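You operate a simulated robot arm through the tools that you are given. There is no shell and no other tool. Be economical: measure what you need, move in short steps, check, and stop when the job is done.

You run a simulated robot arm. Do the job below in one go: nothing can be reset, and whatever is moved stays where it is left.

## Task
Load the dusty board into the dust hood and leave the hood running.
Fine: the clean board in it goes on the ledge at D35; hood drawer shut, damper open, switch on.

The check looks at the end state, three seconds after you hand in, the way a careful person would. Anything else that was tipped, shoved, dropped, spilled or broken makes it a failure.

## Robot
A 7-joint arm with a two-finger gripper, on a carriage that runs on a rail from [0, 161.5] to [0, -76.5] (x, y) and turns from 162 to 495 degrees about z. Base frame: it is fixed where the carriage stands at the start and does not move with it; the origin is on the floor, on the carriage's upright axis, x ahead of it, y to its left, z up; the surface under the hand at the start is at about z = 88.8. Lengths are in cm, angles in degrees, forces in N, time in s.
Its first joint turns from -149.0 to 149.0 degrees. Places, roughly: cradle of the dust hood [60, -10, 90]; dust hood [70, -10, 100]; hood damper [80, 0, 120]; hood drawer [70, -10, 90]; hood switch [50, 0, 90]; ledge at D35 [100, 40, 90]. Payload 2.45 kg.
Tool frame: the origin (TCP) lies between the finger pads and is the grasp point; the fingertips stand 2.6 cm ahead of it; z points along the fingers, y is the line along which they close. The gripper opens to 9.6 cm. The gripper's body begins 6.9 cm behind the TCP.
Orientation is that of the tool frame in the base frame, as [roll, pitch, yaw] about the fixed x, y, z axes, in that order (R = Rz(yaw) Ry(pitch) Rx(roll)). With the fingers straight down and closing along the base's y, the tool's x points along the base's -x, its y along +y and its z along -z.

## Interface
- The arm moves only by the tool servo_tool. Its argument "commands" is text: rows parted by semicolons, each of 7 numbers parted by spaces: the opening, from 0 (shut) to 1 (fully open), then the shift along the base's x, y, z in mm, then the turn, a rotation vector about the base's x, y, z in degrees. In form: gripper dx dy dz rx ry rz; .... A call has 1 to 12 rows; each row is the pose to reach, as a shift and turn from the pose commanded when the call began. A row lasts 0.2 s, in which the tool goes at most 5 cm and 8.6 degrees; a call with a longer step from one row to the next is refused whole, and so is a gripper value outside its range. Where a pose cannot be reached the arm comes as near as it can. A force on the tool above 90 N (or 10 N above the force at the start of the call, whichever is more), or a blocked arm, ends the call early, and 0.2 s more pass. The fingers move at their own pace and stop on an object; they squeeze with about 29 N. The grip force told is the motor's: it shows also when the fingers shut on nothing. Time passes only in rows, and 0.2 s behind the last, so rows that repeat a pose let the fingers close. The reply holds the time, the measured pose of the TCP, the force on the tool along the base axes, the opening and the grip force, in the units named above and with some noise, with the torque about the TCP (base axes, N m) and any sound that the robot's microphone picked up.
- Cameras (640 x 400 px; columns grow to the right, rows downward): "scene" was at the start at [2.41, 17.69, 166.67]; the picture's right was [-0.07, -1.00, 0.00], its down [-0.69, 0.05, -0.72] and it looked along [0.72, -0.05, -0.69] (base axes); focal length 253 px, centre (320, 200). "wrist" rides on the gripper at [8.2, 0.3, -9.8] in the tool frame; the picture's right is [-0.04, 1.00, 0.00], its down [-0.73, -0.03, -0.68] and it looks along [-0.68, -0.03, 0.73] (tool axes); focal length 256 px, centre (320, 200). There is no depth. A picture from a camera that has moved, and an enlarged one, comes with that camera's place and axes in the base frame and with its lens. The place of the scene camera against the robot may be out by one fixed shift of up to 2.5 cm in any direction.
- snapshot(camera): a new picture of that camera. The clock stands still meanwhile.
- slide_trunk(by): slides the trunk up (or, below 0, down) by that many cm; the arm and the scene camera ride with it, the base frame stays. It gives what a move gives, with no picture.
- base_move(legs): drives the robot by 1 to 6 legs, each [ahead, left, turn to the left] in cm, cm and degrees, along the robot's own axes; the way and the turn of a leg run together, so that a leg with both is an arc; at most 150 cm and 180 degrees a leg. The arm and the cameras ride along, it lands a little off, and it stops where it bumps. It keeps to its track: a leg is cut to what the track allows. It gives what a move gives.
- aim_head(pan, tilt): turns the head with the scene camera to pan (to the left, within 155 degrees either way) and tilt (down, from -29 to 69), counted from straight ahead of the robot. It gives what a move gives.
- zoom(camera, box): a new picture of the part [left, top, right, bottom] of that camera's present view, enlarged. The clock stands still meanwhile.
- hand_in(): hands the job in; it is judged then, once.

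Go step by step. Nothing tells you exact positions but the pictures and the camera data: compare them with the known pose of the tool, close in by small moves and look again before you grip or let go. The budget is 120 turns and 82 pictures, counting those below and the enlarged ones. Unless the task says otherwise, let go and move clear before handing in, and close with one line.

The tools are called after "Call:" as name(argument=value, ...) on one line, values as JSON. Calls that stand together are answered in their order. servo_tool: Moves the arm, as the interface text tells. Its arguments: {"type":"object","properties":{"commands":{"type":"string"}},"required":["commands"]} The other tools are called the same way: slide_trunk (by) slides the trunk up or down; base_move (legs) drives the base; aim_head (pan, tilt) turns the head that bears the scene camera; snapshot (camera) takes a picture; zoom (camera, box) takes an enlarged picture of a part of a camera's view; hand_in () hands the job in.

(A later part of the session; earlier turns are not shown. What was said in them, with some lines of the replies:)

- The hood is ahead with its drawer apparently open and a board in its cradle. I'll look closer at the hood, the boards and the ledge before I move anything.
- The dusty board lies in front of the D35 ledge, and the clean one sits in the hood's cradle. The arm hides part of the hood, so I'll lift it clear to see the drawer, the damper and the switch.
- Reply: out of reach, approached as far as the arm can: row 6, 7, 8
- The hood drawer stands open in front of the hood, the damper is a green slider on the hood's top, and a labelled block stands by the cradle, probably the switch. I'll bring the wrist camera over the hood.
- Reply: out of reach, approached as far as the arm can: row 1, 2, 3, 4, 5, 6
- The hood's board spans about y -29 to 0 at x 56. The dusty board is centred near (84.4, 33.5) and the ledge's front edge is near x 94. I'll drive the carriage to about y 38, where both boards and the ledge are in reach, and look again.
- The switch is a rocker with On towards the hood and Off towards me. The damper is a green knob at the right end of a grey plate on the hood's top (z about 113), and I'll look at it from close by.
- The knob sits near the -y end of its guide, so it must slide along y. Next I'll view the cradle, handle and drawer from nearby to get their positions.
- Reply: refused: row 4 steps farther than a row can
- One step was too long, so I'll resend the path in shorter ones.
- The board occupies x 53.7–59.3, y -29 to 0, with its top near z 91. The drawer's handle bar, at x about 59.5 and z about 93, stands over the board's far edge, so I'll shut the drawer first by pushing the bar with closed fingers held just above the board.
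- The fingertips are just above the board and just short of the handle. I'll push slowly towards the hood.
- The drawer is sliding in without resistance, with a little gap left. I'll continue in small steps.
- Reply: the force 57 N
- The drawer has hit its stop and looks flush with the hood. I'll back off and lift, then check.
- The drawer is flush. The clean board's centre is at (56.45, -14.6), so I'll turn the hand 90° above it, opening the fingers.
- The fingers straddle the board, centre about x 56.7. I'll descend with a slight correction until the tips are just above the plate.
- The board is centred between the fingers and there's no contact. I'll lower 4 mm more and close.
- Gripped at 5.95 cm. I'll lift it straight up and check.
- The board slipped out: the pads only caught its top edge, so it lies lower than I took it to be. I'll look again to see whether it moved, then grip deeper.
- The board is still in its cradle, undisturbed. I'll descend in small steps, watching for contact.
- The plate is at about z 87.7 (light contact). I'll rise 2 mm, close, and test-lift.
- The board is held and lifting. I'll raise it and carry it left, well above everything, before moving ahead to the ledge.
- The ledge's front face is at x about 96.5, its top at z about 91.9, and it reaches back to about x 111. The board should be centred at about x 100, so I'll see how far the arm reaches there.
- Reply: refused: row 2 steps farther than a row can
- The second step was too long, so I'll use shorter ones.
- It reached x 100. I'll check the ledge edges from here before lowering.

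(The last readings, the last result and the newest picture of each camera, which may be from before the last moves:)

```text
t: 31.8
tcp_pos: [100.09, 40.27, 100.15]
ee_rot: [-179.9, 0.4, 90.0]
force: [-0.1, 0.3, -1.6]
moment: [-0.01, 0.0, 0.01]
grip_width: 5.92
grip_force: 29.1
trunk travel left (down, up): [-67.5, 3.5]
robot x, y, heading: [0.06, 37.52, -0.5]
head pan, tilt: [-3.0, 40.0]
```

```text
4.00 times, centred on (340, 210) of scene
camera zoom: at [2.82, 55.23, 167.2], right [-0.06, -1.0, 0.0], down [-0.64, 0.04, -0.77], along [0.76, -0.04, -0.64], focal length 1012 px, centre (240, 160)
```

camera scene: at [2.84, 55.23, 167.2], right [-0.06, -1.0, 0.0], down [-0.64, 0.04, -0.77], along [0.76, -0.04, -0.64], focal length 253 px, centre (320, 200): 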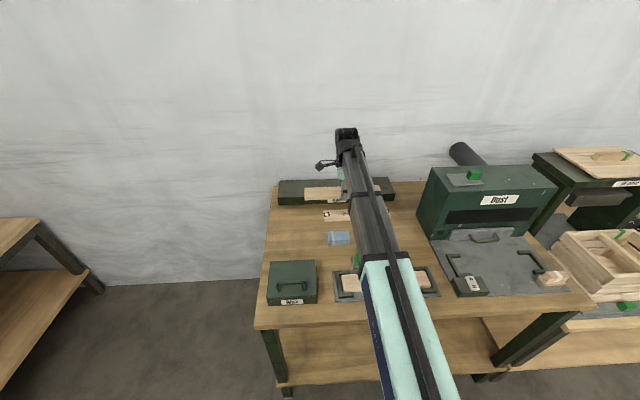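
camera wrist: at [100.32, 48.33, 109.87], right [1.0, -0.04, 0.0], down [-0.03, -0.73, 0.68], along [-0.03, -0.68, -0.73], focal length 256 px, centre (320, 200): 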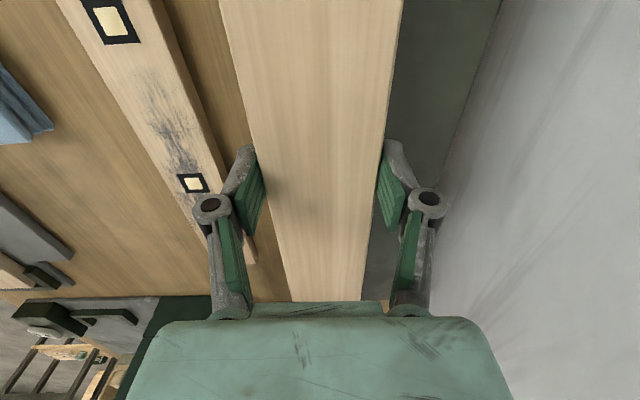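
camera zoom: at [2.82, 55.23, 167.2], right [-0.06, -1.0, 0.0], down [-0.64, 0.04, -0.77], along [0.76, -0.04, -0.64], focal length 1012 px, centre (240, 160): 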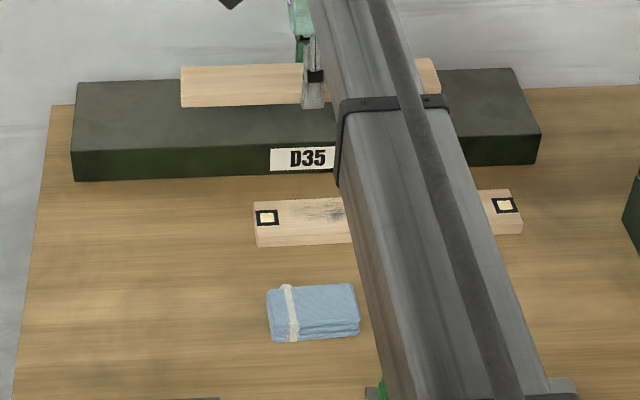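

Once lowered, the board would lie just inside the front edge. I'll move it 1.5 cm farther back if reach allows, and lower to near contact.

Call:
servo_tool(commands="0 15 0 0 0 0 0;0 15 0 -20 0 0 0;0 15 0 -40 0 0 0;0 15 0 -45 0 0 0")

Call:
zoom(camera="scene", box=[260, 160, 420, 260])

```text
t: 32.8
tcp_pos: [101.46, 40.39, 95.49]
ee_rot: [-179.9, 0.4, 90.0]
force: [0.0, -0.6, -1.8]
moment: [0.01, 0.02, -0.02]
grip_width: 5.94
grip_force: 28.5
trunk travel left (down, up): [-67.5, 3.5]
robot x, y, heading: [0.07, 37.45, -0.4]
head pan, tilt: [-3.0, 40.0]
```

```text
4.00 times, centred on (340, 210) of scene
camera zoom: at [2.83, 55.23, 167.2], right [-0.06, -1.0, 0.0], down [-0.64, 0.04, -0.77], along [0.76, -0.04, -0.64], focal length 1012 px, centre (240, 160)
```

zoom: 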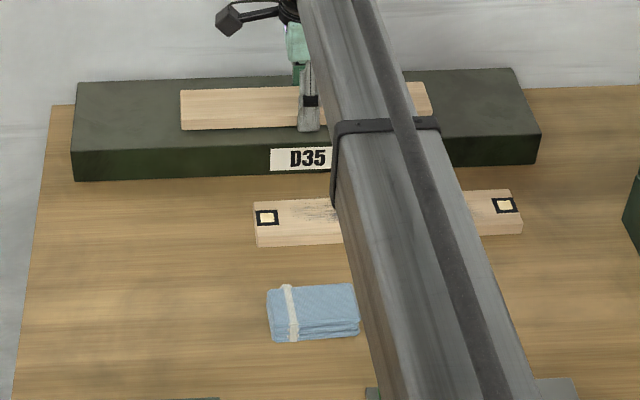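

It's well over the ledge. I'll lower by millimetres to find contact.

Call:
servo_tool(commands="0 0 0 -3 0 0 0;0 0 0 -6 0 0 0;0 0 0 -8 0 0 0")

```text
t: 33.6
tcp_pos: [101.58, 40.35, 95.39]
ee_rot: [179.8, 0.4, 90.0]
force: [6.4, -1.0, 22.6]
moment: [0.42, 0.66, 0.0]
grip_width: 5.94
grip_force: 29.1
trunk travel left (down, up): [-67.5, 3.5]
robot x, y, heading: [-0.12, 37.41, -0.4]
head pan, tilt: [-3.0, 40.0]
```

Contact. I'll ease the pressure, open, and rise.

Call:
servo_tool(commands="0 0 0 6 0 0 0;0.85 0 0 6 0 0 0;0.85 0 0 6 0 0 0;0.85 0 0 15 0 0 0;0.85 0 0 50 0 0 0;0.85 0 0 95 0 0 0")

Call:
snapshot(camera="wrist")

Call:
zoom(camera="scene", box=[260, 160, 420, 260])

```text
t: 35.0
tcp_pos: [101.6, 40.29, 104.62]
ee_rot: [-179.9, 0.4, 90.0]
force: [-0.4, 0.7, 0.4]
moment: [0.0, 0.0, -0.02]
grip_width: 8.18
grip_force: 0.1
trunk travel left (down, up): [-67.5, 3.5]
robot x, y, heading: [-0.22, 37.34, -0.6]
head pan, tilt: [-3.0, 40.0]
```

```text
38 pictures are left
camera wrist: at [101.86, 48.43, 114.43], right [1.0, -0.04, 0.0], down [-0.03, -0.73, 0.68], along [-0.03, -0.68, -0.73], focal length 256 px, centre (320, 200)
```

wrist: 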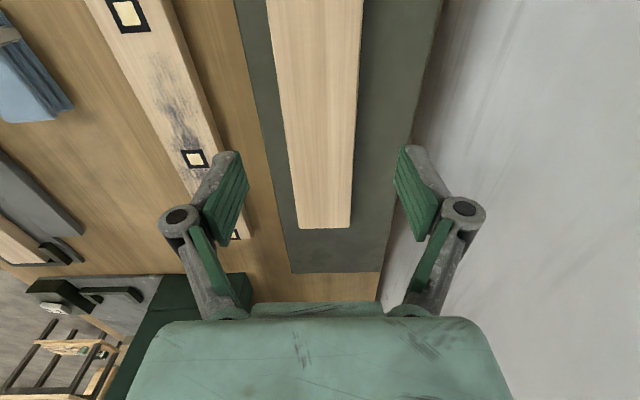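

```text
4.00 times, centred on (340, 210) of scene
camera zoom: at [2.75, 55.22, 167.2], right [-0.06, -1.0, 0.0], down [-0.64, 0.04, -0.77], along [0.76, -0.04, -0.64], focal length 1012 px, centre (240, 160)
```

zoom: 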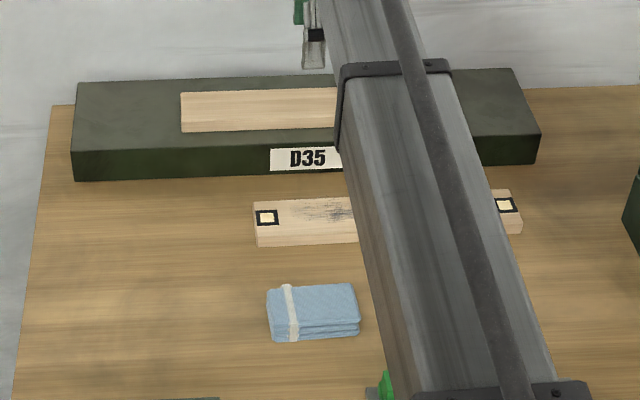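

The clean board is resting on the ledge at D35. The dusty board's centre is about (86.4, 32.4), so I'll hover over it and check alignment.

Call:
servo_tool(commands="0.85 -40 -20 10 0 0 0;0.85 -80 -40 10 0 0 0;0.85 -120 -60 10 0 0 0;0.85 -152 -79 0 0 0 0;0.85 -152 -79 -40 0 0 0;0.85 -152 -79 -70 0 0 0")

Call:
snapshot(camera="wrist")

Call:
zoom(camera="scene", box=[260, 160, 420, 260])

```text
t: 36.4
tcp_pos: [86.49, 32.41, 97.42]
ee_rot: [180.0, 0.5, 90.0]
force: [-0.3, -0.9, 0.0]
moment: [0.01, 0.0, -0.03]
grip_width: 8.14
grip_force: 0.0
trunk travel left (down, up): [-67.5, 3.5]
robot x, y, heading: [0.05, 37.22, -0.3]
head pan, tilt: [-3.0, 40.0]
```

```text
36 pictures are left
camera wrist: at [86.67, 40.53, 107.22], right [1.0, -0.04, 0.0], down [-0.03, -0.73, 0.68], along [-0.03, -0.68, -0.73], focal length 256 px, centre (320, 200)
```

wrist: 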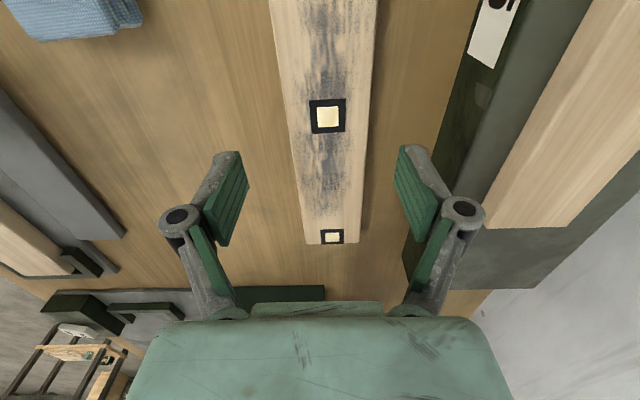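

```text
4.00 times, centred on (340, 210) of scene
camera zoom: at [2.83, 55.24, 167.2], right [-0.06, -1.0, 0.0], down [-0.64, 0.04, -0.77], along [0.76, -0.04, -0.64], focal length 1012 px, centre (240, 160)
```

zoom: 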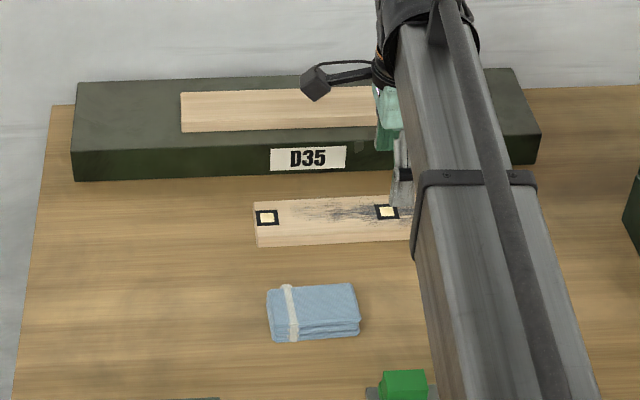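

The centre marker is at (86.8, 32.4). I'll go down with a 3 mm correction to near the table.

Call:
servo_tool(commands="0.85 3 0 -30 0 0 0;0.85 3 0 -55 0 0 0;0.85 3 0 -65 0 0 0;0.85 3 0 -70 0 0 0")

```text
t: 37.4
tcp_pos: [86.75, 32.38, 90.32]
ee_rot: [179.9, 0.4, 90.0]
force: [0.1, 0.1, 0.0]
moment: [-0.01, 0.01, -0.03]
grip_width: 8.14
grip_force: 0.1
trunk travel left (down, up): [-67.5, 3.5]
robot x, y, heading: [-0.01, 37.45, -0.5]
head pan, tilt: [-3.0, 40.0]
```

Call:
servo_tool(commands="0.85 0 0 -2 0 0 0;0.85 0 0 -5 0 0 0;0.85 0 0 -8 0 0 0")

```text
t: 38.2
tcp_pos: [86.67, 32.47, 89.68]
ee_rot: [179.9, 0.4, 90.1]
force: [1.0, 1.0, 12.2]
moment: [0.12, 0.0, 0.01]
grip_width: 8.2
grip_force: 10.0
trunk travel left (down, up): [-67.5, 3.5]
robot x, y, heading: [-0.18, 37.39, -0.6]
head pan, tilt: [-3.0, 40.0]
```

The tips touched the table (z about 87.05). I'll rise 3 mm, close, and lift.

Call:
servo_tool(commands="0.85 0 0 3 0 0 0;0.5 0 0 3 0 0 0;0 0 0 3 0 0 0;0 0 0 3 0 0 0;0 0 0 3 0 0 0;0 0 0 15 0 0 0;0 0 0 50 0 0 0;0 0 0 90 0 0 0;0 0 0 130 0 0 0;0 0 0 170 0 0 0")

Call:
snapshot(camera="wrist")

```text
t: 40.4
tcp_pos: [86.73, 32.59, 106.65]
ee_rot: [-179.9, 0.4, 90.1]
force: [-0.3, -0.3, -2.3]
moment: [-0.03, 0.01, 0.0]
grip_width: 5.91
grip_force: 28.9
trunk travel left (down, up): [-67.5, 3.5]
robot x, y, heading: [0.14, 37.21, -0.3]
head pan, tilt: [-3.0, 40.0]
```

```text
34 pictures are left
camera wrist: at [86.99, 40.73, 116.46], right [1.0, -0.04, 0.0], down [-0.03, -0.73, 0.68], along [-0.03, -0.68, -0.73], focal length 256 px, centre (320, 200)
```

wrist: 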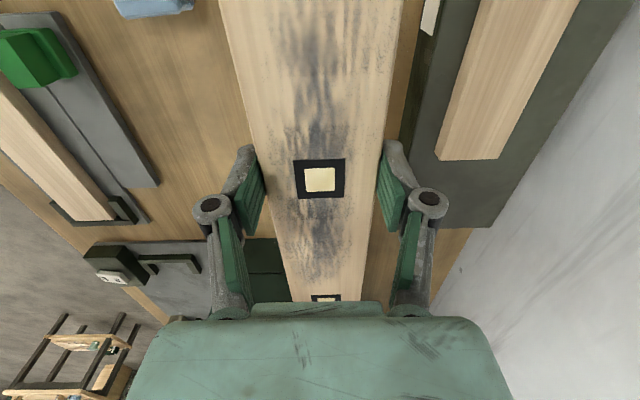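

The dusty board is held. I'll retrace: back to x 57 first, then right to above the cradle.

Call:
servo_tool(commands="0 -40 0 0 0 0 0;0 -85 0 0 0 0 0;0 -130 0 0 0 0 0;0 -175 0 0 0 0 0;0 -220 0 0 0 0 0;0 -262 0 0 0 0 0;0 -302 0 0 0 0 0;0 -302 -45 0 0 0 0;0 -302 -90 0 0 0 0;0 -302 -135 0 0 0 0;0 -302 -180 0 0 0 0;0 -302 -225 0 0 0 0")

Call:
servo_tool(commands="0 0 -45 0 0 0 0;0 0 -90 0 0 0 0;0 0 -135 0 0 0 0;0 0 -180 0 0 0 0;0 0 -225 0 0 0 0;0 0 -246 0 0 0 0;0 0 -246 -40 0 0 0;0 0 -246 -80 0 0 0;0 0 -246 -100 0 0 0")

Call:
aim_head(pan=-38, tilt=42)

Call:
snapshot(camera="wrist")

Call:
snapshot(camera="scene")

```text
t: 43.0
tcp_pos: [56.55, 9.91, 106.46]
ee_rot: [-180.0, 0.4, 90.0]
force: [-0.7, 1.3, -2.1]
moment: [-0.05, 0.01, 0.01]
grip_width: 5.96
grip_force: 28.9
trunk travel left (down, up): [-67.5, 3.5]
robot x, y, heading: [0.04, 37.58, -0.3]
head pan, tilt: [-3.0, 40.0]
```

```text
t: 45.0
tcp_pos: [56.43, -14.67, 96.36]
ee_rot: [-180.0, 0.4, 90.0]
force: [0.8, 0.9, -2.5]
moment: [0.0, 0.0, 0.02]
grip_width: 5.98
grip_force: 29.1
trunk travel left (down, up): [-67.5, 3.5]
robot x, y, heading: [0.08, 37.1, -0.5]
head pan, tilt: [-3.0, 40.0]
```

```text
t: 46.0
tcp_pos: [56.46, -14.57, 96.54]
ee_rot: [-180.0, 0.5, 90.0]
force: [0.6, 0.7, -3.1]
moment: [0.01, 0.0, -0.02]
grip_width: 5.93
grip_force: 28.9
trunk travel left (down, up): [-67.5, 3.5]
robot x, y, heading: [-0.33, 37.54, -0.1]
head pan, tilt: [-38.0, 42.0]
```

```text
33 pictures are left
camera wrist: at [56.66, -6.42, 106.26], right [1.0, -0.04, 0.0], down [-0.03, -0.73, 0.68], along [-0.03, -0.68, -0.73], focal length 256 px, centre (320, 200)
```

wrist: 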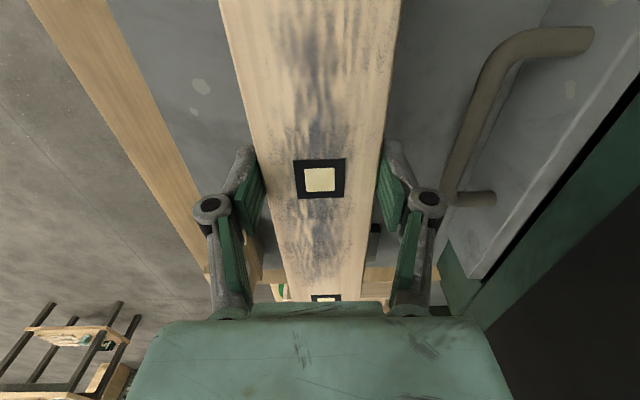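

```text
32 pictures are left
camera scene: at [0.88, 50.53, 166.91], right [-0.62, -0.78, 0.0], down [-0.53, 0.41, -0.74], along [0.58, -0.46, -0.67], focal length 253 px, centre (320, 200)
```

scene: 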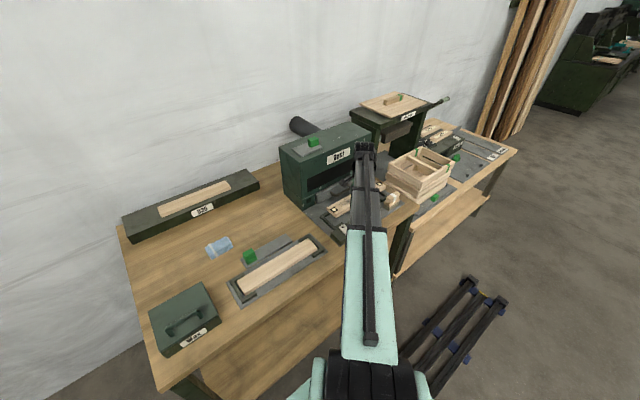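

Call:
zoom(camera="scene", box=[300, 160, 420, 245])

```text
4.71 times, centred on (360, 202) of scene
camera zoom: at [0.88, 50.53, 166.91], right [-0.62, -0.78, 0.0], down [-0.53, 0.41, -0.74], along [0.58, -0.46, -0.67], focal length 1191 px, centre (132, 188)
```

zoom: 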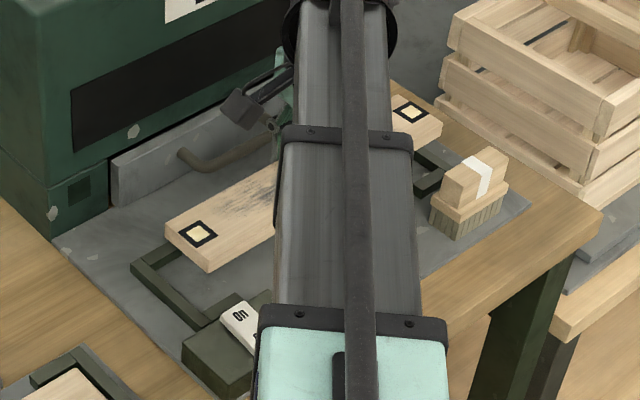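

The board lines up with the cradle. I'll lower it to just above the brackets and look again.

Call:
servo_tool(commands="0 1 0 -20 0 0 0;0 1 0 -35 0 0 0")

Call:
zoom(camera="scene", box=[300, 160, 420, 245])

Call:
snapshot(camera="wrist")

```text
t: 46.6
tcp_pos: [56.59, -14.65, 92.83]
ee_rot: [-179.9, 0.5, 90.0]
force: [0.0, -0.1, -1.7]
moment: [0.05, -0.02, -0.01]
grip_width: 5.97
grip_force: 28.7
trunk travel left (down, up): [-67.5, 3.5]
robot x, y, heading: [0.48, 37.66, -0.4]
head pan, tilt: [-38.0, 42.0]
```

```text
4.71 times, centred on (360, 202) of scene
camera zoom: at [0.88, 50.52, 166.91], right [-0.62, -0.78, 0.0], down [-0.52, 0.42, -0.74], along [0.58, -0.46, -0.67], focal length 1191 px, centre (132, 188)
```

zoom: 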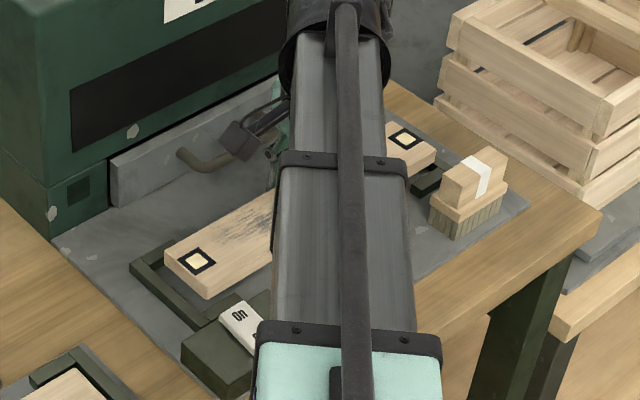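

```text
29 pictures are left
camera wrist: at [56.71, -6.58, 102.75], right [1.0, -0.04, 0.0], down [-0.03, -0.73, 0.68], along [-0.03, -0.68, -0.73], focal length 256 px, centre (320, 200)
```

wrist: 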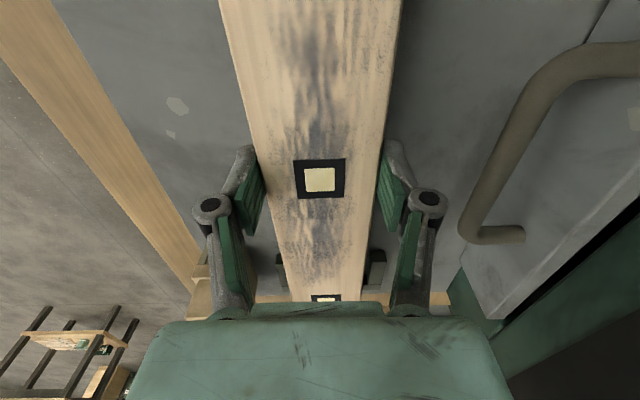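

It's aligned with the brackets. Lowering to the plate.

Call:
servo_tool(commands="0 0 0 -8 0 0 0;0 0 0 -14 0 0 0;0 0 0 -19 0 0 0;0 0 0 -23 0 0 0")

```text
t: 47.6
tcp_pos: [56.56, -14.68, 91.06]
ee_rot: [180.0, 0.6, 90.0]
force: [2.0, -1.8, 24.0]
moment: [1.01, 0.42, 0.03]
grip_width: 5.93
grip_force: 28.7
trunk travel left (down, up): [-67.5, 3.5]
robot x, y, heading: [-0.36, 37.5, -0.4]
head pan, tilt: [-38.0, 42.0]
```

Contact came about 6 mm higher than expected, so I'll check whether the board sits on a bracket.

Call:
zoom(camera="scene", box=[320, 185, 400, 240])

Call:
zoom(camera="wrist", box=[240, 220, 400, 310])

```text
7.27 times, centred on (360, 212) of scene
camera zoom: at [0.7, 50.67, 166.96], right [-0.62, -0.78, 0.0], down [-0.52, 0.41, -0.74], along [0.58, -0.46, -0.67], focal length 1841 px, centre (29, 109)
```

zoom: 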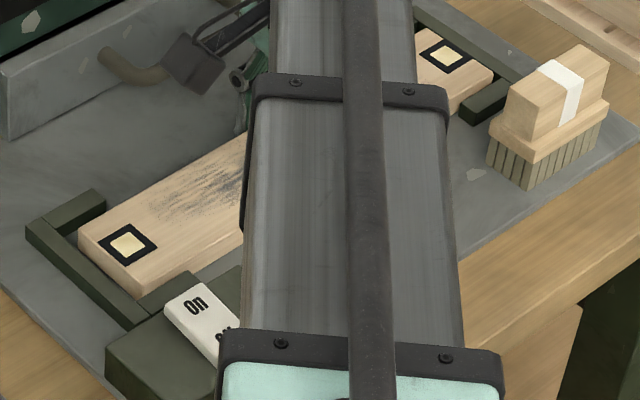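

```text
4.00 times, centred on (320, 265) of wrist
camera zoom: at [56.75, -6.56, 100.84], right [1.0, -0.04, 0.0], down [-0.03, -0.73, 0.69], along [-0.03, -0.69, -0.73], focal length 1024 px, centre (320, -60)
```

zoom: 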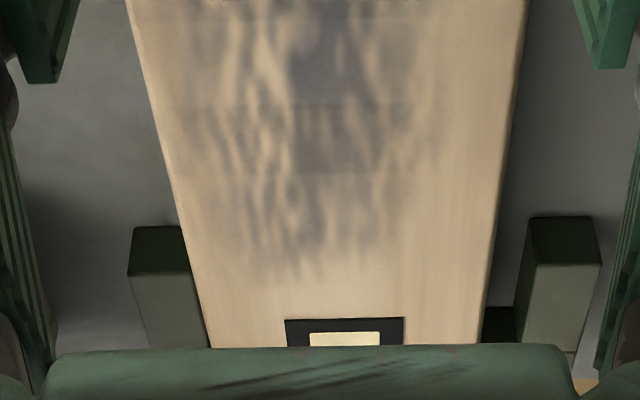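

The board is riding against the near-side bracket, with about 6 mm of gap on the hood side. I'll rise, shift 3 mm towards the hood and lower again.

Call:
servo_tool(commands="0 0 0 8 0 0 0;0 3 0 8 0 0 0;0 3 0 3 0 0 0;0 3 0 0 0 0 0;0 3 0 -2 0 0 0")

Call:
zoom(camera="wrist", box=[240, 220, 400, 310])

```text
t: 48.8
tcp_pos: [56.85, -14.63, 91.06]
ee_rot: [179.7, 0.7, 89.9]
force: [7.4, -7.8, 48.4]
moment: [1.0, 1.31, 0.02]
grip_width: 5.95
grip_force: 29.3
trunk travel left (down, up): [-67.5, 3.5]
robot x, y, heading: [-0.12, 37.68, -0.4]
head pan, tilt: [-38.0, 42.0]
```

```text
4.00 times, centred on (320, 265) of wrist
camera zoom: at [57.03, -6.49, 100.8], right [1.0, -0.04, 0.0], down [-0.03, -0.73, 0.69], along [-0.02, -0.69, -0.73], focal length 1024 px, centre (320, -60)
```

zoom: 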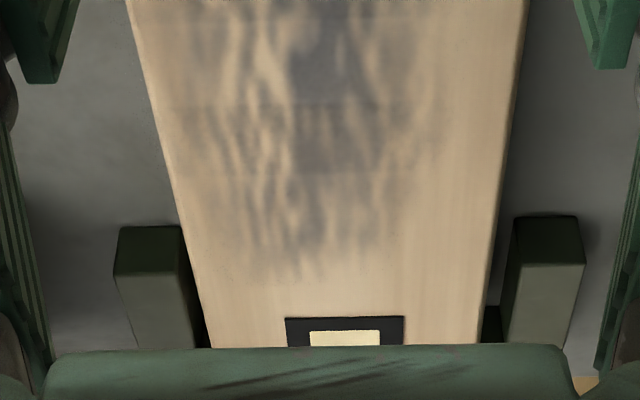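

The board is clear of the brackets on both sides, and the contact looks like flat contact on the cradle floor. I'll ease the pressure, open the fingers gently and check.

Call:
servo_tool(commands="0 0 0 6 0 0 0;0 0 0 6 0 0 0;0.8 0 0 6 0 0 0;0.8 0 0 6 0 0 0;0.8 0 0 20 0 0 0;0.8 0 0 60 0 0 0;0.8 0 0 100 0 0 0")

Call:
snapshot(camera="wrist")

Call:
zoom(camera="scene", box=[320, 185, 400, 240])

```text
t: 50.4
tcp_pos: [56.72, -14.91, 100.49]
ee_rot: [-179.9, 0.4, 90.0]
force: [0.1, -0.3, 0.2]
moment: [-0.03, 0.02, 0.0]
grip_width: 7.7
grip_force: 0.2
trunk travel left (down, up): [-67.5, 3.5]
robot x, y, heading: [-0.2, 37.64, -0.4]
head pan, tilt: [-38.0, 42.0]
```

```text
25 pictures are left
camera wrist: at [56.95, -6.7, 110.28], right [1.0, -0.04, 0.0], down [-0.03, -0.73, 0.68], along [-0.03, -0.68, -0.73], focal length 256 px, centre (320, 200)
```

wrist: 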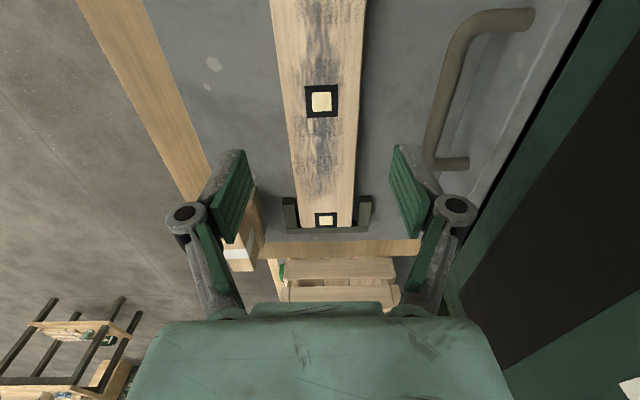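

```text
7.27 times, centred on (360, 212) of scene
camera zoom: at [0.85, 50.55, 166.9], right [-0.62, -0.78, 0.0], down [-0.52, 0.42, -0.74], along [0.58, -0.46, -0.67], focal length 1841 px, centre (29, 109)
```

zoom: 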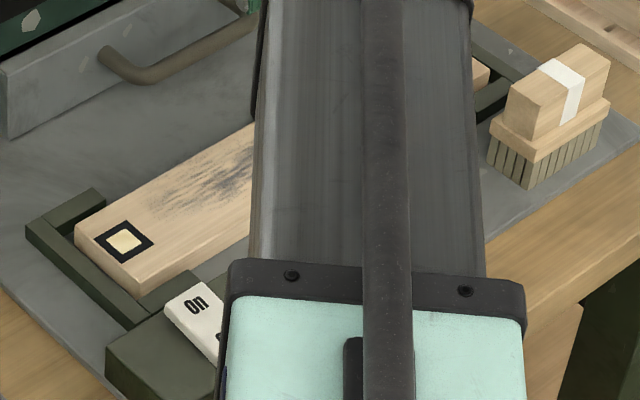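

Call:
zoom(camera="wrist", box=[260, 180, 390, 250])

```text
4.92 times, centred on (325, 215) of wrist
camera zoom: at [56.95, -6.7, 110.28], right [1.0, -0.04, 0.0], down [-0.03, -0.73, 0.68], along [-0.03, -0.68, -0.73], focal length 1260 px, centre (295, 126)
```

zoom: 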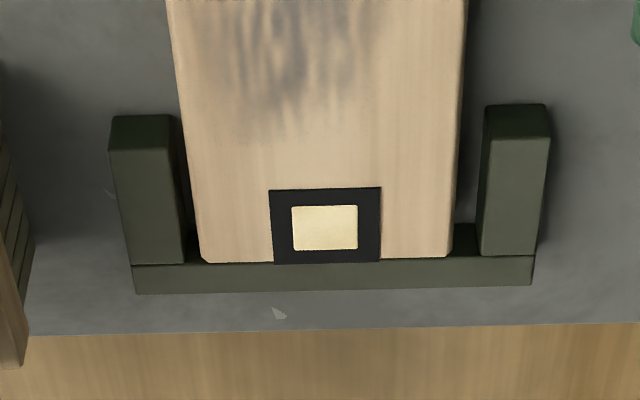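

The dusty board sits in the cradle just as the clean one did. Next is the switch: its On end is at about (49.2, 0), top near z 93. I'll move above it with the fingers closed.

Call:
servo_tool(commands="0 -20 40 10 0 0 0;0 -40 80 10 0 0 0;0 -60 115 10 0 0 0;0 -72 149 0 0 0 0;0 -72 149 -15 0 0 0")

Call:
snapshot(camera="wrist")

Call:
zoom(camera="scene", box=[310, 170, 420, 245])

```text
t: 51.6
tcp_pos: [49.65, 0.11, 99.22]
ee_rot: [-180.0, 0.4, 90.1]
force: [0.9, 0.2, -0.5]
moment: [-0.06, -0.02, -0.04]
grip_width: 0.0
grip_force: 28.3
trunk travel left (down, up): [-67.5, 3.5]
robot x, y, heading: [-0.26, 37.24, -0.5]
head pan, tilt: [-38.0, 42.0]
```

```text
22 pictures are left
camera wrist: at [49.89, 8.25, 108.95], right [1.0, -0.04, 0.0], down [-0.03, -0.73, 0.68], along [-0.03, -0.68, -0.73], focal length 256 px, centre (320, 200)
```

wrist: 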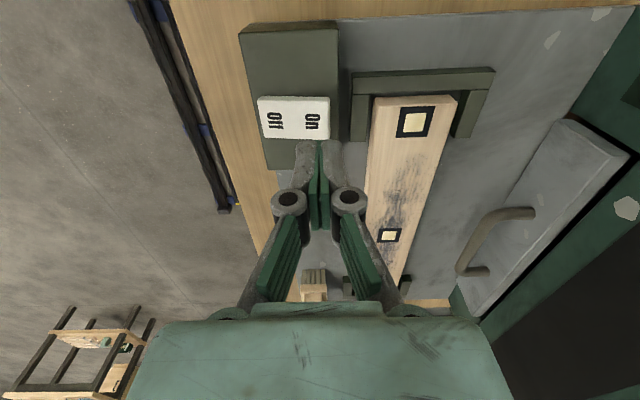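

```text
5.33 times, centred on (365, 208) of scene
camera zoom: at [0.86, 50.55, 166.91], right [-0.62, -0.78, 0.0], down [-0.52, 0.42, -0.74], along [0.58, -0.46, -0.67], focal length 1350 px, centre (80, 160)
```

zoom: 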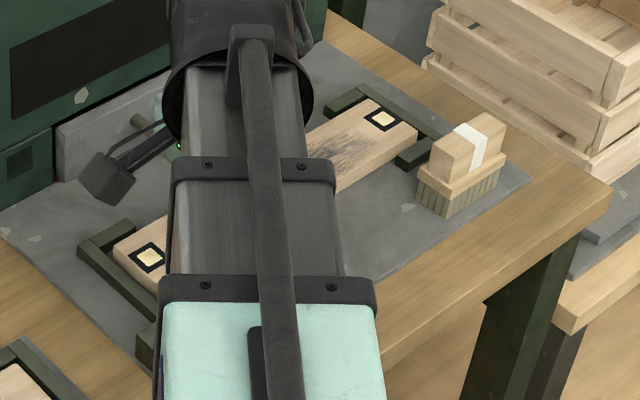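

Call:
zoom(camera="wrist", box=[230, 10, 510, 180])

```text
2.29 times, centred on (370, 95) of wrist
camera zoom: at [49.89, 8.25, 108.95], right [1.0, -0.04, 0.0], down [-0.03, -0.73, 0.68], along [-0.03, -0.68, -0.73], focal length 585 px, centre (206, 440)
```

zoom: 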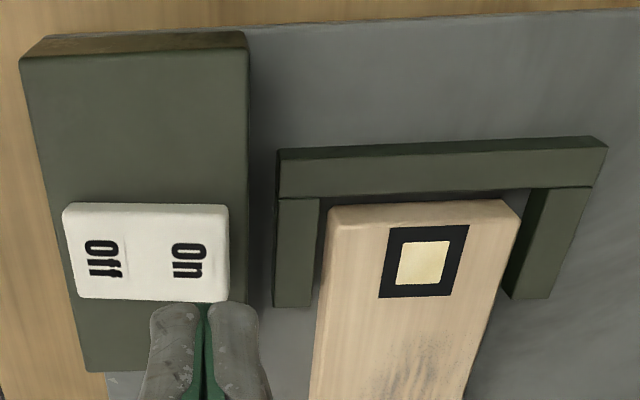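

The board's near end is well inside the cradle. Now I'll press the On side down.

Call:
servo_tool(commands="0 -3 1 -25 0 0 0;0 -3 1 -33 0 0 0;0 -3 1 -37 0 0 0;0 -3 1 -41 0 0 0;0 -3 1 -45 0 0 0")

```text
t: 52.8
tcp_pos: [49.43, 0.44, 95.11]
ee_rot: [179.7, 0.6, 89.9]
force: [10.1, -7.6, 54.2]
moment: [0.13, 0.13, 0.0]
grip_width: 0.02
grip_force: 28.9
trunk travel left (down, up): [-67.5, 3.5]
robot x, y, heading: [0.05, 37.48, -0.4]
head pan, tilt: [-38.0, 42.0]
```

There was a firm press at 54 N. I'll lift and look at the rocker.

Call:
servo_tool(commands="0 0 0 20 0 0 0;0 0 0 60 0 0 0;0 0 0 70 0 0 0")

Call:
zoom(camera="wrist", box=[200, 10, 480, 200])

```text
t: 53.6
tcp_pos: [49.41, 0.35, 101.53]
ee_rot: [-179.8, 0.4, 90.0]
force: [1.1, -0.4, 0.0]
moment: [0.0, 0.0, 0.02]
grip_width: 0.0
grip_force: 28.5
trunk travel left (down, up): [-67.5, 3.5]
robot x, y, heading: [0.15, 37.41, -0.3]
head pan, tilt: [-38.0, 42.0]
```

```text
2.11 times, centred on (340, 105) of wrist
camera zoom: at [49.6, 8.41, 111.38], right [1.0, -0.04, 0.0], down [-0.03, -0.73, 0.68], along [-0.03, -0.68, -0.73], focal length 539 px, centre (278, 400)
```

zoom: 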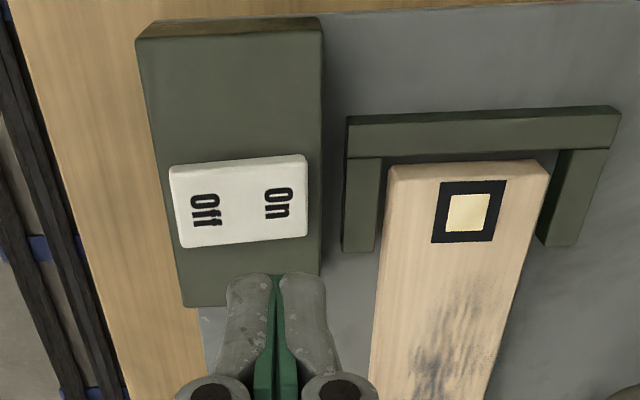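

The rocker has flipped, so On is pressed. Now for the damper: I'll rise over the hood and look at the knob along its slide.

Call:
servo_tool(commands="0.6 0 0 45 0 0 0;0.6 0 0 90 0 0 0;0.6 15 0 135 0 0 0;0.6 35 0 175 0 0 0;0.6 60 0 215 0 0 0;0.6 95 0 245 0 0 0;0.6 140 0 250 0 0 0;0.6 185 0 250 0 0 0")

Call:
snapshot(camera="wrist")

```text
t: 55.4
tcp_pos: [68.13, 0.25, 126.65]
ee_rot: [-179.9, 0.4, 89.9]
force: [0.4, 0.4, -0.2]
moment: [0.0, 0.01, -0.01]
grip_width: 5.76
grip_force: 0.0
trunk travel left (down, up): [-67.5, 3.5]
robot x, y, heading: [-0.11, 37.61, -0.7]
head pan, tilt: [-38.0, 42.0]
```

```text
18 pictures are left
camera wrist: at [68.23, 8.42, 136.39], right [1.0, -0.04, 0.0], down [-0.03, -0.73, 0.68], along [-0.03, -0.68, -0.73], focal length 256 px, centre (320, 200)
```

wrist: 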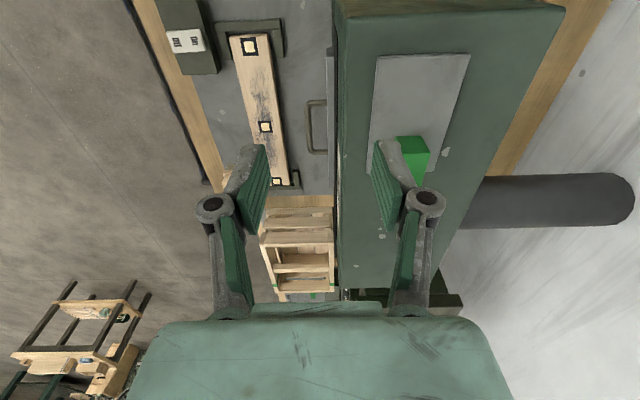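

The knob is at about (76.5, -6), and the guide runs to y 2.7. I'll hover over the knob and check.

Call:
servo_tool(commands="0.6 35 -25 0 0 0 0;0.6 65 -50 0 0 0 0;0.6 84 -62 -10 0 0 0;0.6 84 -62 -45 0 0 0")

Call:
snapshot(camera="wrist")

Call:
zoom(camera="scene", box=[260, 110, 400, 200])

```text
t: 56.4
tcp_pos: [76.43, -5.87, 122.23]
ee_rot: [179.9, 0.4, 90.0]
force: [0.4, 0.5, 0.2]
moment: [0.02, -0.02, -0.01]
grip_width: 5.76
grip_force: 0.1
trunk travel left (down, up): [-67.5, 3.5]
robot x, y, heading: [0.29, 37.48, -0.3]
head pan, tilt: [-38.0, 42.0]
```

```text
17 pictures are left
camera wrist: at [76.64, 2.25, 131.91], right [1.0, -0.04, 0.0], down [-0.03, -0.73, 0.68], along [-0.03, -0.68, -0.73], focal length 256 px, centre (320, 200)
```

wrist: 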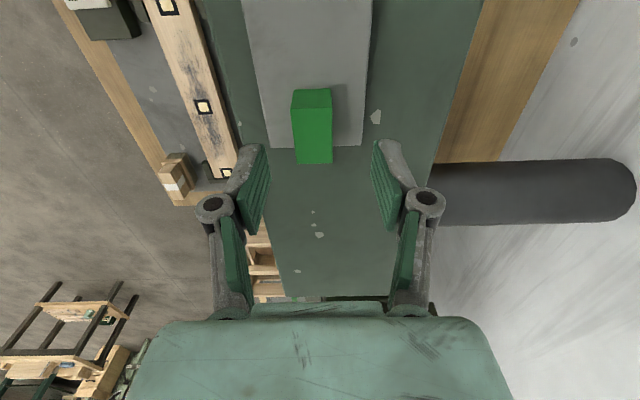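

```text
4.44 times, centred on (330, 155) of scene
camera zoom: at [0.88, 50.53, 166.91], right [-0.62, -0.78, 0.0], down [-0.52, 0.42, -0.74], along [0.58, -0.46, -0.67], focal length 1125 px, centre (276, 400)
```

zoom: 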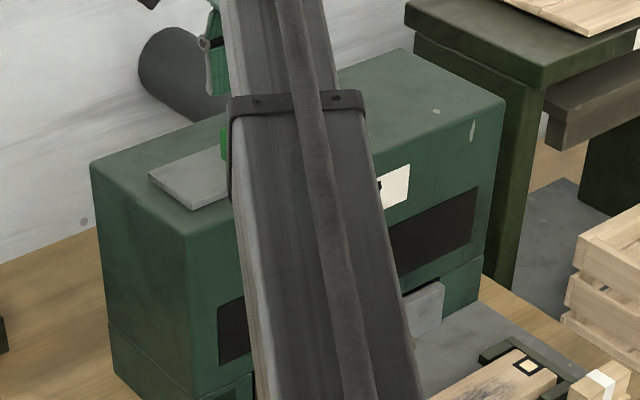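

The knob's centre is at (75.9, -5.8), spanning z 114.3–117.5. I'll lower round it and grip.

Call:
servo_tool(commands="0.6 -5 0 -20 0 0 0;0.6 -5 0 -38 0 0 0;0.6 -5 0 -46 0 0 0;0 -5 0 -46 0 0 0;0 -5 0 -46 0 0 0;0 -5 0 -46 0 0 0")

```text
t: 57.8
tcp_pos: [76.06, -5.88, 117.63]
ee_rot: [-180.0, 0.5, 90.0]
force: [12.2, -2.6, 13.3]
moment: [-0.16, -0.32, -0.15]
grip_width: 2.4
grip_force: 44.8
trunk travel left (down, up): [-67.5, 3.5]
robot x, y, heading: [0.03, 37.47, -0.4]
head pan, tilt: [-38.0, 42.0]
```

Gripped the knob (2.4 cm). I'll slide it towards +y in small steps, watching the force.

Call:
servo_tool(commands="0 0 6 0 0 0 0;0 0 12 0 0 0 0;0 0 18 0 0 0 0;0 0 24 0 0 0 0")

Call:
snapshot(camera="wrist")

```text
t: 58.8
tcp_pos: [76.03, -4.5, 117.56]
ee_rot: [179.2, 1.3, 89.7]
force: [29.2, -55.8, 43.1]
moment: [-0.78, -0.05, 0.68]
grip_width: 2.38
grip_force: 44.8
trunk travel left (down, up): [-67.5, 3.5]
robot x, y, heading: [-0.17, 37.79, -0.5]
head pan, tilt: [-38.0, 42.0]
```

```text
15 pictures are left
camera wrist: at [76.1, 3.79, 127.32], right [1.0, -0.04, 0.01], down [-0.04, -0.72, 0.69], along [-0.02, -0.69, -0.72], focal length 256 px, centre (320, 200)
```

wrist: 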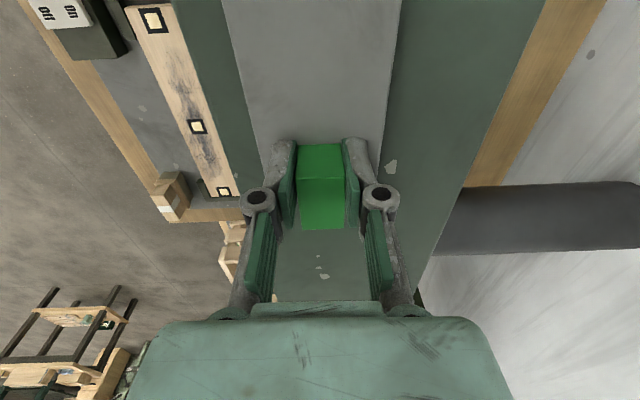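

The knob itself didn't move: the fingers slid along it under 56 N, so it's at its +y stop. I'll regrip a little higher and try towards -y.

Call:
servo_tool(commands="0.6 0 -4 3 0 0 0;0.6 0 -4 3 0 0 0;0.6 0 0 3 0 0 0;0 0 0 3 0 0 0;0 0 0 3 0 0 0;0 0 0 3 0 0 0")

```text
t: 60.2
tcp_pos: [76.01, -3.46, 117.8]
ee_rot: [-179.9, 0.4, 90.2]
force: [11.7, 1.5, 6.8]
moment: [0.29, -0.38, 0.07]
grip_width: 2.35
grip_force: 45.2
trunk travel left (down, up): [-67.5, 3.5]
robot x, y, heading: [0.04, 37.37, -0.4]
head pan, tilt: [-38.0, 42.0]
```

Call:
servo_tool(commands="0.6 0 0 0 0 0 0;0.6 2 0 0 0 0 0;0.6 3 -12 0 0 0 0;0.6 3 -24 0 0 0 0;0 3 -24 0 0 0 0;0 3 -24 0 0 0 0;0 3 -24 0 0 0 0")

Call:
snapshot(camera="wrist")

```text
t: 61.8
tcp_pos: [75.96, -5.97, 117.92]
ee_rot: [-180.0, 0.4, 90.0]
force: [-0.9, -1.9, 5.3]
moment: [0.12, 0.11, -0.08]
grip_width: 2.41
grip_force: 45.1
trunk travel left (down, up): [-67.5, 3.5]
robot x, y, heading: [0.0, 37.48, -0.7]
head pan, tilt: [-38.0, 42.0]
```

```text
14 pictures are left
camera wrist: at [76.23, 2.25, 127.67], right [1.0, -0.04, 0.0], down [-0.03, -0.73, 0.68], along [-0.03, -0.68, -0.73], focal length 256 px, centre (320, 200)
```

wrist: 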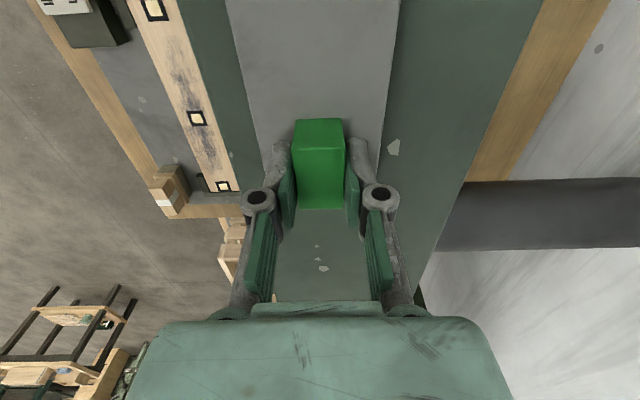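

Call:
servo_tool(commands="0 0 -5 0 0 0 0;0 0 -10 0 0 0 0;0 0 -15 0 0 0 0;0 0 -20 0 0 0 0")

Call:
snapshot(camera="wrist")

```text
t: 62.8
tcp_pos: [75.98, -7.79, 117.9]
ee_rot: [-179.8, 0.4, 90.0]
force: [-6.6, -0.7, 2.2]
moment: [-0.12, 0.16, 0.01]
grip_width: 2.38
grip_force: 44.9
trunk travel left (down, up): [-67.5, 3.5]
robot x, y, heading: [0.05, 37.51, -0.3]
head pan, tilt: [-38.0, 42.0]
```

```text
13 pictures are left
camera wrist: at [76.24, 0.28, 127.68], right [1.0, -0.04, 0.0], down [-0.03, -0.73, 0.68], along [-0.03, -0.68, -0.73], focal length 256 px, centre (320, 200)
```

wrist: 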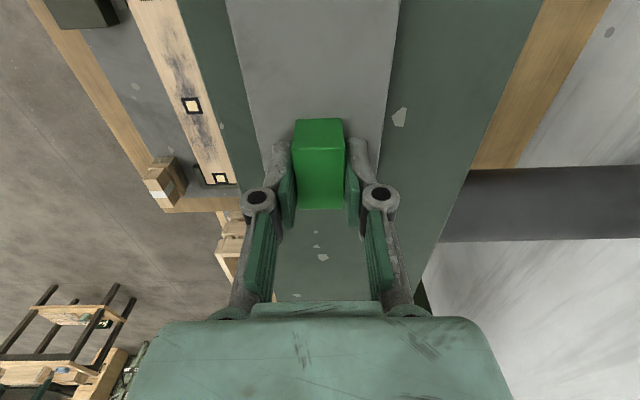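

The knob and plate moved together with almost no resistance: it's a sliding gate. I'll carry on towards -y to its end stop.

Call:
servo_tool(commands="0 0 -8 0 0 0 0;0 0 -16 0 0 0 0;0 0 -24 0 0 0 0;0 0 -32 0 0 0 0;0 0 -40 0 0 0 0;0 0 -48 0 0 0 0")

```text
t: 64.2
tcp_pos: [75.96, -12.56, 117.9]
ee_rot: [180.0, 0.5, 90.1]
force: [-5.8, -0.3, 4.6]
moment: [0.81, 0.09, 0.12]
grip_width: 2.37
grip_force: 45.2
trunk travel left (down, up): [-67.5, 3.5]
robot x, y, heading: [0.03, 37.47, -0.5]
head pan, tilt: [-38.0, 42.0]
```

Call:
snapshot(camera="wrist")

Call:
zoom(camera="scene", box=[260, 110, 400, 200])

```text
12 pictures are left
camera wrist: at [76.22, -4.5, 127.67], right [1.0, -0.04, 0.0], down [-0.03, -0.73, 0.68], along [-0.03, -0.68, -0.73], focal length 256 px, centre (320, 200)
```

wrist: 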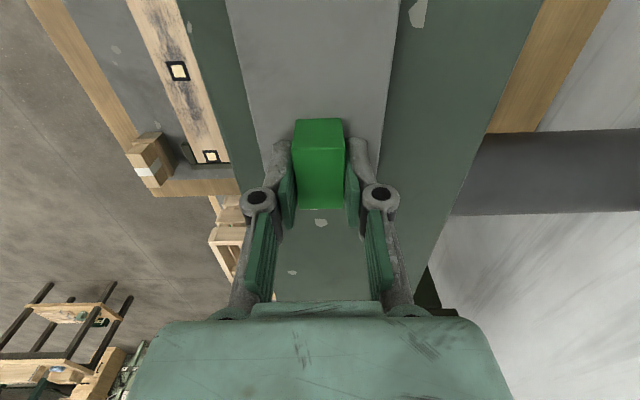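

```text
4.44 times, centred on (330, 155) of scene
camera zoom: at [0.73, 50.55, 166.91], right [-0.62, -0.78, 0.0], down [-0.52, 0.42, -0.74], along [0.58, -0.46, -0.67], focal length 1125 px, centre (276, 400)
```

zoom: 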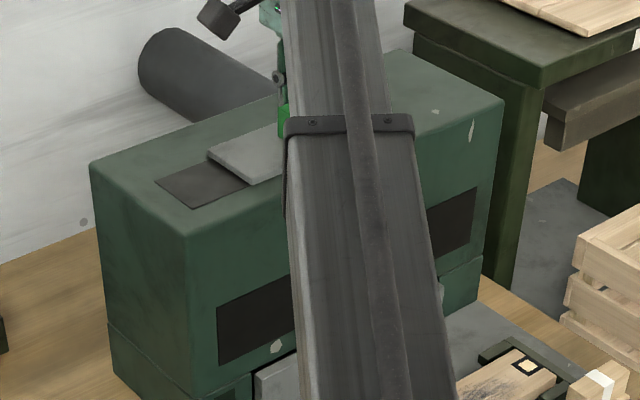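

A dark opening is being uncovered, so this is the right way to open it. I'll slide on until the stop.

Call:
servo_tool(commands="0 0 -8 0 0 0 0;0 0 -16 0 0 0 0;0 0 -24 0 0 0 0;0 0 -32 0 0 0 0;0 0 -40 0 0 0 0;0 0 -48 0 0 0 0")

Call:
zoom(camera="scene", box=[260, 110, 400, 200])

```text
t: 65.6
tcp_pos: [76.05, -16.56, 118.0]
ee_rot: [-179.8, 0.1, 90.3]
force: [-20.9, 30.9, -4.0]
moment: [0.35, 4.76, -0.2]
grip_width: 2.37
grip_force: 44.1
trunk travel left (down, up): [-67.5, 3.5]
robot x, y, heading: [0.16, 37.18, -0.4]
head pan, tilt: [-38.0, 42.0]
```

```text
4.44 times, centred on (330, 155) of scene
camera zoom: at [0.73, 51.07, 166.86], right [-0.62, -0.78, 0.0], down [-0.52, 0.41, -0.74], along [0.58, -0.46, -0.67], focal length 1125 px, centre (276, 400)
```

zoom: 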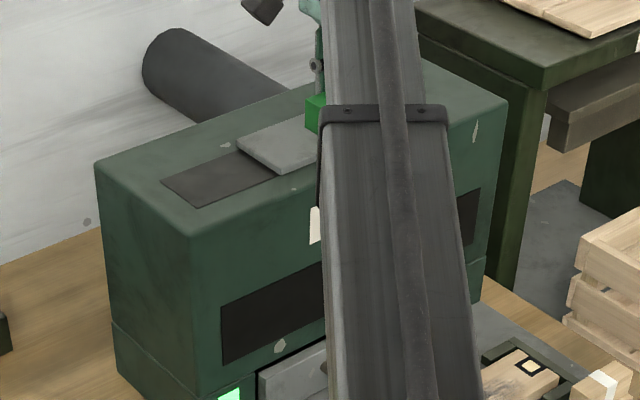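

The gate has reached its stop and the hood's lamp has lit green, so it's running. I'll ease back, release and lift clear.

Call:
servo_tool(commands="0 0 -40 0 0 0 0;0.6 0 -40 0 0 0 0;0.6 0 -40 0 0 0 0;0.6 0 -40 20 0 0 0;0.6 0 -40 60 0 0 0;0.6 0 -30 85 0 0 0")

```text
t: 67.0
tcp_pos: [76.03, -20.31, 126.28]
ee_rot: [-179.8, 0.4, 90.1]
force: [0.6, 0.7, 0.1]
moment: [-0.01, 0.02, 0.01]
grip_width: 5.73
grip_force: 0.0
trunk travel left (down, up): [-67.5, 3.5]
robot x, y, heading: [0.45, 37.35, -0.6]
head pan, tilt: [-38.0, 42.0]
```

I mis-signed that ease-back, so the fingers pushed on towards the stop before opening. I'll move clear and check the gate and everything else.

Call:
servo_tool(commands="0.6 -35 10 10 0 0 0;0.6 -70 30 10 0 0 0;0.6 -110 50 10 0 0 0;0.6 -140 80 0 0 0 0;0.6 -160 120 0 0 0 0;0.6 -170 165 0 0 0 0;0.6 -170 210 0 0 0 0;0.6 -170 255 0 0 0 0;0.6 -170 300 0 0 0 0;0.6 -170 345 0 0 0 0;0.6 -170 390 0 0 0 0;0.6 -170 435 0 0 0 0")

Call:
snapshot(camera="scene")

```text
t: 69.6
tcp_pos: [60.56, 22.83, 123.55]
ee_rot: [178.9, 0.8, 90.1]
force: [0.0, -0.1, -0.3]
moment: [-0.02, -0.04, -0.02]
grip_width: 5.76
grip_force: 0.1
out of reach, approached as far as the arm can: row 8, 9, 10, 11, 12
trunk travel left (down, up): [-67.5, 3.5]
robot x, y, heading: [-0.01, 37.38, -0.3]
head pan, tilt: [-38.0, 42.0]
```

```text
9 pictures are left
camera scene: at [0.82, 50.58, 166.91], right [-0.62, -0.78, 0.0], down [-0.52, 0.42, -0.74], along [0.58, -0.46, -0.67], focal length 253 px, centre (320, 200)
```

scene: 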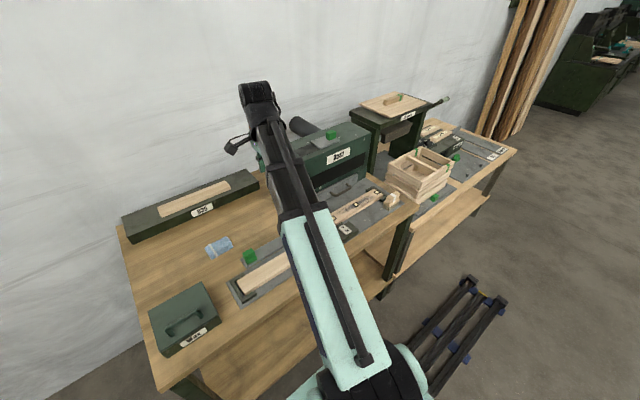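

Call:
zoom(camera="scene", box=[285, 115, 425, 240])

Call:
zoom(camera="scene", box=[110, 160, 290, 280])

Call:
snapshot(camera="wrist")

```text
3.20 times, centred on (355, 178) of scene
camera zoom: at [0.82, 50.58, 166.91], right [-0.62, -0.78, 0.0], down [-0.52, 0.42, -0.74], along [0.58, -0.46, -0.67], focal length 810 px, centre (208, 272)
```

zoom: 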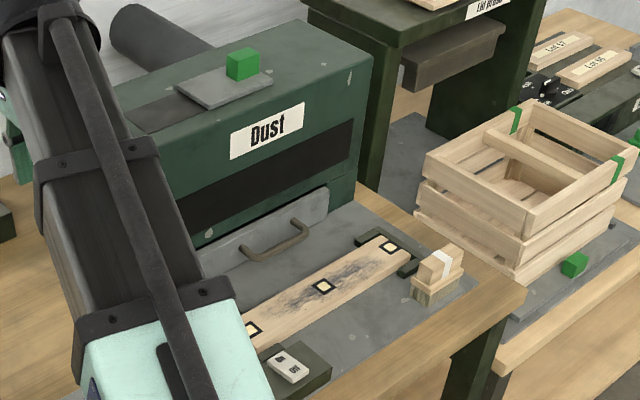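

```text
3.33 times, centred on (200, 220) of scene
camera zoom: at [0.82, 50.58, 166.91], right [-0.62, -0.78, 0.0], down [-0.52, 0.42, -0.74], along [0.58, -0.46, -0.67], focal length 844 px, centre (720, 133)
```

zoom: 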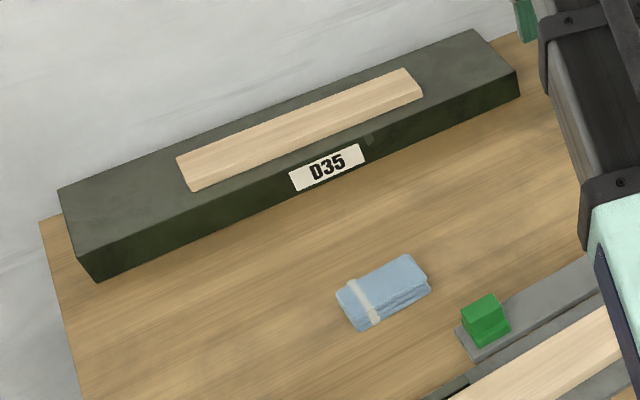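

```text
6 pictures are left
camera wrist: at [60.47, 30.95, 133.35], right [1.0, -0.04, 0.02], down [-0.04, -0.72, 0.69], along [-0.01, -0.69, -0.73], focal length 256 px, centre (320, 200)
```

wrist: 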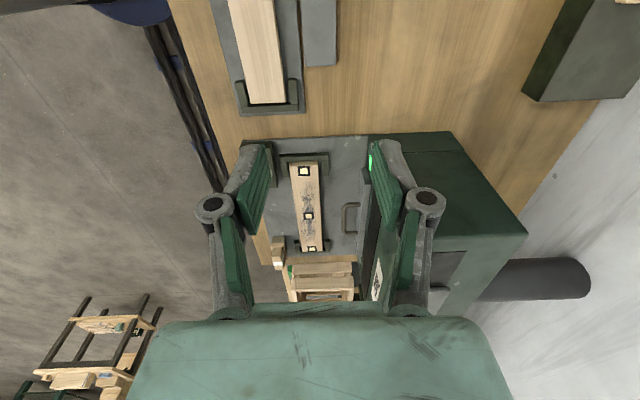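

The dusty board lies in the hood's cradle and the clean one is on the D35 ledge. The drawer is shut, the damper open and the switch on, with the lamp green; the arm is clear and I see nothing else disturbed, so I'm handing in.

Call:
hand_in()

```text
The job is handed in.
```

The dusty board is in the dust hood and the hood is running (lamp green, damper open, drawer shut, switch on), and the clean board is on the ledge at D35.
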